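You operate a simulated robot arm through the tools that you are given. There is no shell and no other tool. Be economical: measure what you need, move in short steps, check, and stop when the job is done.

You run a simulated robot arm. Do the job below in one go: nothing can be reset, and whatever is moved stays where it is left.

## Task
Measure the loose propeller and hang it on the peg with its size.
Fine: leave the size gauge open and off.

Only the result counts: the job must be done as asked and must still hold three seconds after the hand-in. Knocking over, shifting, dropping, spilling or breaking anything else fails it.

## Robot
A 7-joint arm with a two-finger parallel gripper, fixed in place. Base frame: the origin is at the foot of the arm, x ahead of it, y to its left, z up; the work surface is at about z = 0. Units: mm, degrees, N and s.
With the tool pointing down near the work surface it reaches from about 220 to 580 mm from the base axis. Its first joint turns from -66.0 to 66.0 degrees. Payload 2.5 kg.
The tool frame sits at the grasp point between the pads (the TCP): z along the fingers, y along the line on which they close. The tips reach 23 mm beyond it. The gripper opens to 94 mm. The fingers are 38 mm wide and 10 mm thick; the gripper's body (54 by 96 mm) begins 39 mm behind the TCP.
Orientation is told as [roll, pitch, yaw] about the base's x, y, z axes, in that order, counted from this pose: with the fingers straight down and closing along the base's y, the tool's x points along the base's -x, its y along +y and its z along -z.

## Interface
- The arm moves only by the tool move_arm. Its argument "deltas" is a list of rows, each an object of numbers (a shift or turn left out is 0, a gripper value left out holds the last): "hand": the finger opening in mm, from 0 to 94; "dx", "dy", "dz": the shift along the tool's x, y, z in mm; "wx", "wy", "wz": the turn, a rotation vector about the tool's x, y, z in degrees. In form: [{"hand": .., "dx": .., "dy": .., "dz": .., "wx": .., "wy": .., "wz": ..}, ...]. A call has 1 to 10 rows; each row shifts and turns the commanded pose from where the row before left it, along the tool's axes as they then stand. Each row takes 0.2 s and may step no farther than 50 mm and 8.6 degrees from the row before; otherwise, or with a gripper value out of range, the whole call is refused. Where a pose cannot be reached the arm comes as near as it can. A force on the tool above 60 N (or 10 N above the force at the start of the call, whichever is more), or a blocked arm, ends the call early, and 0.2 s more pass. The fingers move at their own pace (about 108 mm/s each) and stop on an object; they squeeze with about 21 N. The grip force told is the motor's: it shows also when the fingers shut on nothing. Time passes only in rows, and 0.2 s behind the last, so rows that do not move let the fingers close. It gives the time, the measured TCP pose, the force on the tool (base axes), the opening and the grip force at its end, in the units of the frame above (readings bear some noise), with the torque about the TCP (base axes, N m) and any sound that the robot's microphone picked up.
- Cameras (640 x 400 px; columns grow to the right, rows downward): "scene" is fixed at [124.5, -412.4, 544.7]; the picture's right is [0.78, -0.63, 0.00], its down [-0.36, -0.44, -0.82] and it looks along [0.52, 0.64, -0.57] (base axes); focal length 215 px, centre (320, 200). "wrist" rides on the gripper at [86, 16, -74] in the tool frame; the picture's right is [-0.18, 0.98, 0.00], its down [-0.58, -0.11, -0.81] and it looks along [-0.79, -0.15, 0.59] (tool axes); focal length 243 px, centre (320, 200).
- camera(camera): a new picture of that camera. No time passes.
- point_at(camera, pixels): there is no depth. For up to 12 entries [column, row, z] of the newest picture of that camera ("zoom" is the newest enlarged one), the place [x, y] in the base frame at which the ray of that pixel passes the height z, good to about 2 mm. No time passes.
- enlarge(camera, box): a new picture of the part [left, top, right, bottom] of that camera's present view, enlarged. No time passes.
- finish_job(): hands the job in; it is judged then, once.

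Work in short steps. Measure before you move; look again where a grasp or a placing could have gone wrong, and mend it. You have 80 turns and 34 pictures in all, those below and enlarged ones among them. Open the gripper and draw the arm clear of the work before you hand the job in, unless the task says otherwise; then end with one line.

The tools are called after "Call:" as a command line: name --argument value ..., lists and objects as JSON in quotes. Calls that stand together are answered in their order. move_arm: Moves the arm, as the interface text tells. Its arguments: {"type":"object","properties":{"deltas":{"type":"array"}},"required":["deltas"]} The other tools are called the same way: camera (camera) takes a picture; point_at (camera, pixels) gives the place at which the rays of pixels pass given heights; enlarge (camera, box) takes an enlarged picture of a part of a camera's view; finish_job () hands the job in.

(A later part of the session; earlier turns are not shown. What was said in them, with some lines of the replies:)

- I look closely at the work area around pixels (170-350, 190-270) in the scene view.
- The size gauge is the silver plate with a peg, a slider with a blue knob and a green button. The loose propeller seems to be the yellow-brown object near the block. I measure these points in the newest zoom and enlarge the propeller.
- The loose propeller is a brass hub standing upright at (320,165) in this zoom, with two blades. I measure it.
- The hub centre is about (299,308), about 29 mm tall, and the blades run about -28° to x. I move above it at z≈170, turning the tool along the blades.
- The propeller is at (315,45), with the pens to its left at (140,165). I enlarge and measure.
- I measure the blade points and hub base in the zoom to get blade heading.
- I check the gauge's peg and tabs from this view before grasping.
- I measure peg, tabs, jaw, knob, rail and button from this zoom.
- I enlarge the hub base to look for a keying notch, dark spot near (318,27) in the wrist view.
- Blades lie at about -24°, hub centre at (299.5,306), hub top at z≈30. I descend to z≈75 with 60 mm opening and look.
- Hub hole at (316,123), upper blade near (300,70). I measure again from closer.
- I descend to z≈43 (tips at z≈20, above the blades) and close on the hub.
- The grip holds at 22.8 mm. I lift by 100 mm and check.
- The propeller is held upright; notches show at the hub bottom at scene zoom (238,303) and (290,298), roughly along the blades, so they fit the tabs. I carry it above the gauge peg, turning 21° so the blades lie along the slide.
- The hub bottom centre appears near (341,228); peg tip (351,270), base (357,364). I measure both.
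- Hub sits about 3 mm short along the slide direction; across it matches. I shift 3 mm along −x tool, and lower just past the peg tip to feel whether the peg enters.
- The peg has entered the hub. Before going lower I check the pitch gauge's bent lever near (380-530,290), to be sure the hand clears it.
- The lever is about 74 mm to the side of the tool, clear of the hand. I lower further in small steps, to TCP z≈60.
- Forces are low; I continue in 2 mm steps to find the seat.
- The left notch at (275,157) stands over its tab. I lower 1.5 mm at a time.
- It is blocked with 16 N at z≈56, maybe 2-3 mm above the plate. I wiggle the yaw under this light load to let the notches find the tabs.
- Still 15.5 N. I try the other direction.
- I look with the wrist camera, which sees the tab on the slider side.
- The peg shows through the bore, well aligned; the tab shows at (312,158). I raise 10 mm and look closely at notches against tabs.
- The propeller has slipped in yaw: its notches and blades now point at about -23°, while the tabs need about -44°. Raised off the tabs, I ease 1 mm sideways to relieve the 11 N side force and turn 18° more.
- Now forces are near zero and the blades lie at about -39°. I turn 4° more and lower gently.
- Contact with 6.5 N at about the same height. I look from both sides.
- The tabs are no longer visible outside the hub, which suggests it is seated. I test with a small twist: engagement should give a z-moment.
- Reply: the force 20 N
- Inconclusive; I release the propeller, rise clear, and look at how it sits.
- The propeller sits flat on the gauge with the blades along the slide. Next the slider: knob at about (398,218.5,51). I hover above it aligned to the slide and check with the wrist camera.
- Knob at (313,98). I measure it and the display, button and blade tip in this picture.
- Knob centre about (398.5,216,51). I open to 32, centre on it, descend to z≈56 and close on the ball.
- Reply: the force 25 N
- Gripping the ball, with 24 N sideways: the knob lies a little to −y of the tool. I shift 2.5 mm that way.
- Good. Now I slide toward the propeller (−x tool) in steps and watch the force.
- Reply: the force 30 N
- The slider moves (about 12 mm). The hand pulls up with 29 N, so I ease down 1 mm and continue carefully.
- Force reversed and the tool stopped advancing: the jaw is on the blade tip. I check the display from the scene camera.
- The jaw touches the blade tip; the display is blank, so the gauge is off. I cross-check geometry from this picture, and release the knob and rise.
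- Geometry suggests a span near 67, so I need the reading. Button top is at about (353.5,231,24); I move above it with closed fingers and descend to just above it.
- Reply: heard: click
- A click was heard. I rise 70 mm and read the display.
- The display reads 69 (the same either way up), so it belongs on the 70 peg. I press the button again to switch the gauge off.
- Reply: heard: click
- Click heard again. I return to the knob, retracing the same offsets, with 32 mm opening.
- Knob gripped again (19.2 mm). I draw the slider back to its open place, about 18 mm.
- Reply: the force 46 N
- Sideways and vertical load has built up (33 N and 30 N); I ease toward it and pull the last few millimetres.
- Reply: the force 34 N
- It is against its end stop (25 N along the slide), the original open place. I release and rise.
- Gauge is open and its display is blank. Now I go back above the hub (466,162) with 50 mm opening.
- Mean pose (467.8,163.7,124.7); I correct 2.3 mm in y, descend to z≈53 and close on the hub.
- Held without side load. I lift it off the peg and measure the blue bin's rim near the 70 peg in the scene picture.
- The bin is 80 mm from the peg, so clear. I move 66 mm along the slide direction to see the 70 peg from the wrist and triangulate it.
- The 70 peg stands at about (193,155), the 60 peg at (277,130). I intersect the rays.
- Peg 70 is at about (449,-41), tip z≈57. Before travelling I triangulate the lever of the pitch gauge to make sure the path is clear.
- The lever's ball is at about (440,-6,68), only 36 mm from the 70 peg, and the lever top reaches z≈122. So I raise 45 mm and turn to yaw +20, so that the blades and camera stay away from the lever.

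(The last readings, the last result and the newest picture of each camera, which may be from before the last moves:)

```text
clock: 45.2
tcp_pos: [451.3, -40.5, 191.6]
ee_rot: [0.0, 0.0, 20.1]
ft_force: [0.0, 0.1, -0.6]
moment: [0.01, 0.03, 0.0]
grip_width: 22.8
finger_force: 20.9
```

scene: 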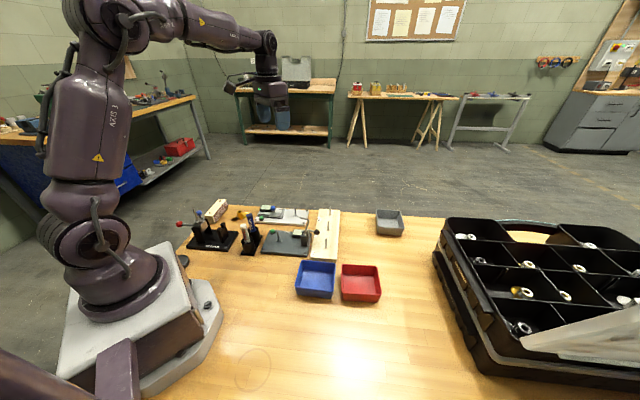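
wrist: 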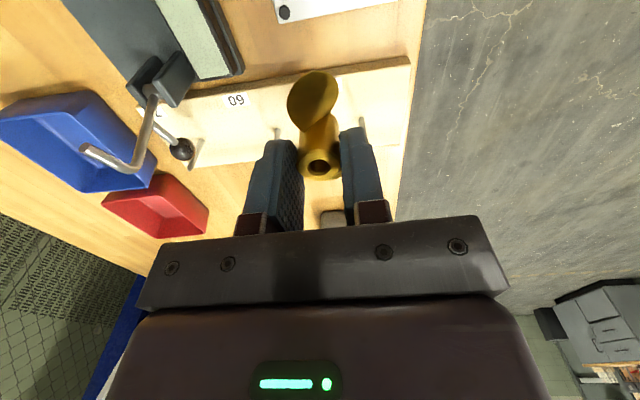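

The pose matches the target. I descend 82 mm to bring the hub just above the peg tip and look.

Call:
move_arm --deltas '[{"dz": 30}, {"dz": 30}, {"dz": 22}, {"dz": 0}]'

Call:
enlarge --camera "scene" --box '[304, 217, 352, 247]'

```text
clock: 46.2
tcp_pos: [453.4, -38.2, 107.3]
ee_rot: [0.0, 0.0, 20.1]
ft_force: [-0.2, 0.2, -0.6]
moment: [0.01, 0.0, -0.01]
grip_width: 22.9
finger_force: 21.0
```

```text
13.33 times, centred on (328, 232) of scene
```

zoom: 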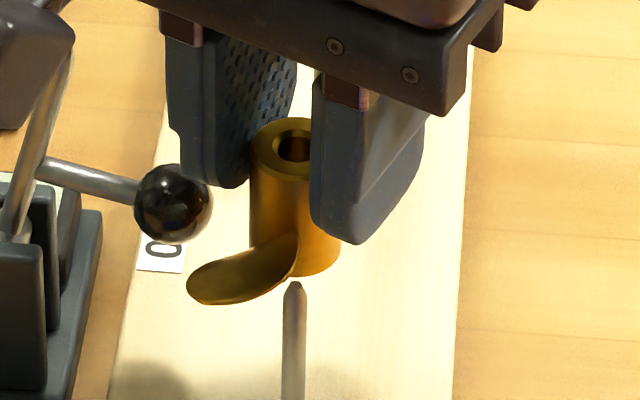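

Laterally aligned (hub 296, peg 294). I check depth via hub top hole and bottom centre rays.

Call:
point_at --camera "zoom" --pixels '[[295, 148, 100], [295, 148, 98], [296, 246, 70], [296, 246, 67], [294, 284, 57], [172, 202, 68], [172, 202, 72]]'

```text
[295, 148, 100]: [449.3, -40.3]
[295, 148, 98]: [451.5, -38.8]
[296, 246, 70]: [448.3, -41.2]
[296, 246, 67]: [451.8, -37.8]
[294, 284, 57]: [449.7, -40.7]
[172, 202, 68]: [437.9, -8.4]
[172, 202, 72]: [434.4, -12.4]
```

Aligned within about 1 mm. I lower 22 mm and watch the forces; the finger should pass the lever ball with about 4 mm.

Call:
move_arm --deltas '[{"dz": 8}, {"dz": 7}, {"dz": 7}]'

```text
clock: 47.0
tcp_pos: [452.5, -39.6, 87.7]
ee_rot: [0.1, 0.0, 20.0]
ft_force: [-0.1, -1.3, -0.5]
moment: [-0.05, 0.01, 0.01]
grip_width: 22.7
finger_force: 21.3
```

The peg has entered without force. I lower further to just above the board.

Call:
move_arm --deltas '[{"dz": 8}, {"dz": 8}, {"dz": 8}, {"dz": 6}]'

```text
clock: 48.0
tcp_pos: [453.3, -40.4, 60.2]
ee_rot: [0.0, 0.0, 19.8]
ft_force: [1.1, -7.1, 3.7]
moment: [0.16, 0.06, 0.02]
grip_width: 22.6
finger_force: 21.4
```

A 7 N push toward −y with a moment from above the TCP hints the finger touches the lever ball. I back off 1.5 mm in −y tool.

Call:
move_arm --deltas '[{"dz": -4}, {"dy": -1.5}, {"dz": 0}]'

```text
clock: 48.8
tcp_pos: [453.1, -40.7, 61.4]
ee_rot: [0.0, 0.1, 20.0]
ft_force: [-3.4, -5.7, -0.9]
moment: [-0.05, 0.01, 0.07]
grip_width: 22.6
finger_force: 20.9
```

Call:
move_arm --deltas '[{"dy": -1}, {"dz": 0}]'

```text
clock: 49.4
tcp_pos: [453.6, -39.8, 62.7]
ee_rot: [0.1, 0.0, 20.0]
ft_force: [-1.6, -1.5, -1.2]
moment: [0.0, 0.07, -0.04]
grip_width: 22.8
finger_force: 21.1
```

The side force is gone. I lower again gently.

Call:
move_arm --deltas '[{"dz": 3}, {"dz": 2}, {"dz": 2}]'

```text
clock: 50.2
tcp_pos: [453.1, -40.4, 55.8]
ee_rot: [0.1, 0.0, 20.1]
ft_force: [-1.7, 0.7, 3.5]
moment: [0.03, 0.1, -0.01]
grip_width: 22.9
finger_force: 20.9
```

Call:
move_arm --deltas '[{"dz": 1}, {"dz": 0.7}]'

```text
clock: 50.8
tcp_pos: [453.0, -40.4, 54.5]
ee_rot: [0.0, -0.1, 20.1]
ft_force: [-4.8, 4.6, 15.4]
moment: [0.23, 0.2, 0.01]
grip_width: 22.8
finger_force: 21.0
```

It rests on the board (15 N). I ease up and open only slightly, to 28 mm, because of the lever ball.

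Call:
move_arm --deltas '[{"dz": -0.8}, {"hand": 28}, {"hand": 28}]'

```text
clock: 51.6
tcp_pos: [450.6, -41.9, 53.9]
ee_rot: [0.2, 0.0, 20.0]
ft_force: [-0.3, -4.1, -0.4]
moment: [0.07, 0.0, 0.06]
grip_width: 26.6
finger_force: 0.1
```

The +y finger lightly touches the ball (4 N). I shift 1 mm away and rise slowly.

Call:
move_arm --deltas '[{"dy": -1.2}, {"dz": -4}]'

```text
clock: 52.2
tcp_pos: [453.2, -42.2, 60.9]
ee_rot: [0.0, 0.0, 20.0]
ft_force: [0.6, -1.6, -0.9]
moment: [-0.03, 0.01, -0.02]
grip_width: 27.7
finger_force: 0.1
```

Call:
move_arm --deltas '[{"dz": -8}, {"dz": -10}, {"dz": -20}, {"dz": -40}, {"dz": -40}]'

Call:
move_arm --deltas '[{"dz": -40}, {"hand": 90, "dz": -30}, {"dx": 30}, {"dx": 30}]'

Call:
enlarge --camera "scene" --box '[250, 200, 346, 260]'

```text
clock: 53.4
tcp_pos: [451.7, -42.6, 176.8]
ee_rot: [-0.1, 0.0, 20.0]
ft_force: [-0.7, 0.4, 0.2]
moment: [0.0, 0.01, 0.03]
grip_width: 27.8
finger_force: 0.0
```

```text
clock: 54.4
tcp_pos: [396.1, -61.4, 246.4]
ee_rot: [0.0, 0.1, 20.1]
ft_force: [-0.2, 0.1, 0.0]
moment: [-0.03, 0.02, 0.0]
grip_width: 89.8
finger_force: 0.1
```

```text
6.67 times, centred on (298, 230) of scene
```

zoom: 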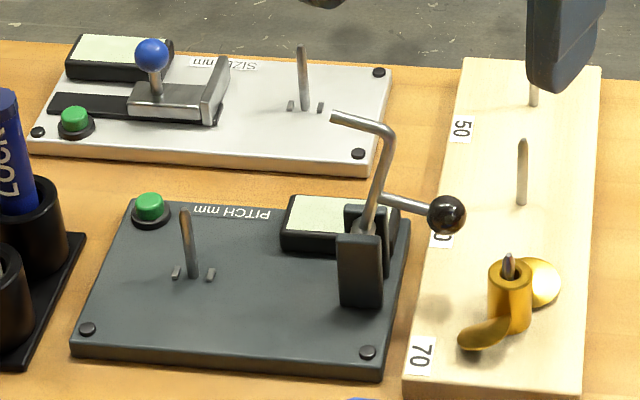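

The propeller sits flat on the 70 peg, the size gauge is open with a blank display, the lever is where it was, and the arm is clear. I hand in.

Call:
finish_job

```text
The job is handed in.
```

The size gauge read 69 mm for the propeller, so I hung it on the 70 peg; the gauge is open and off, and the arm is clear.
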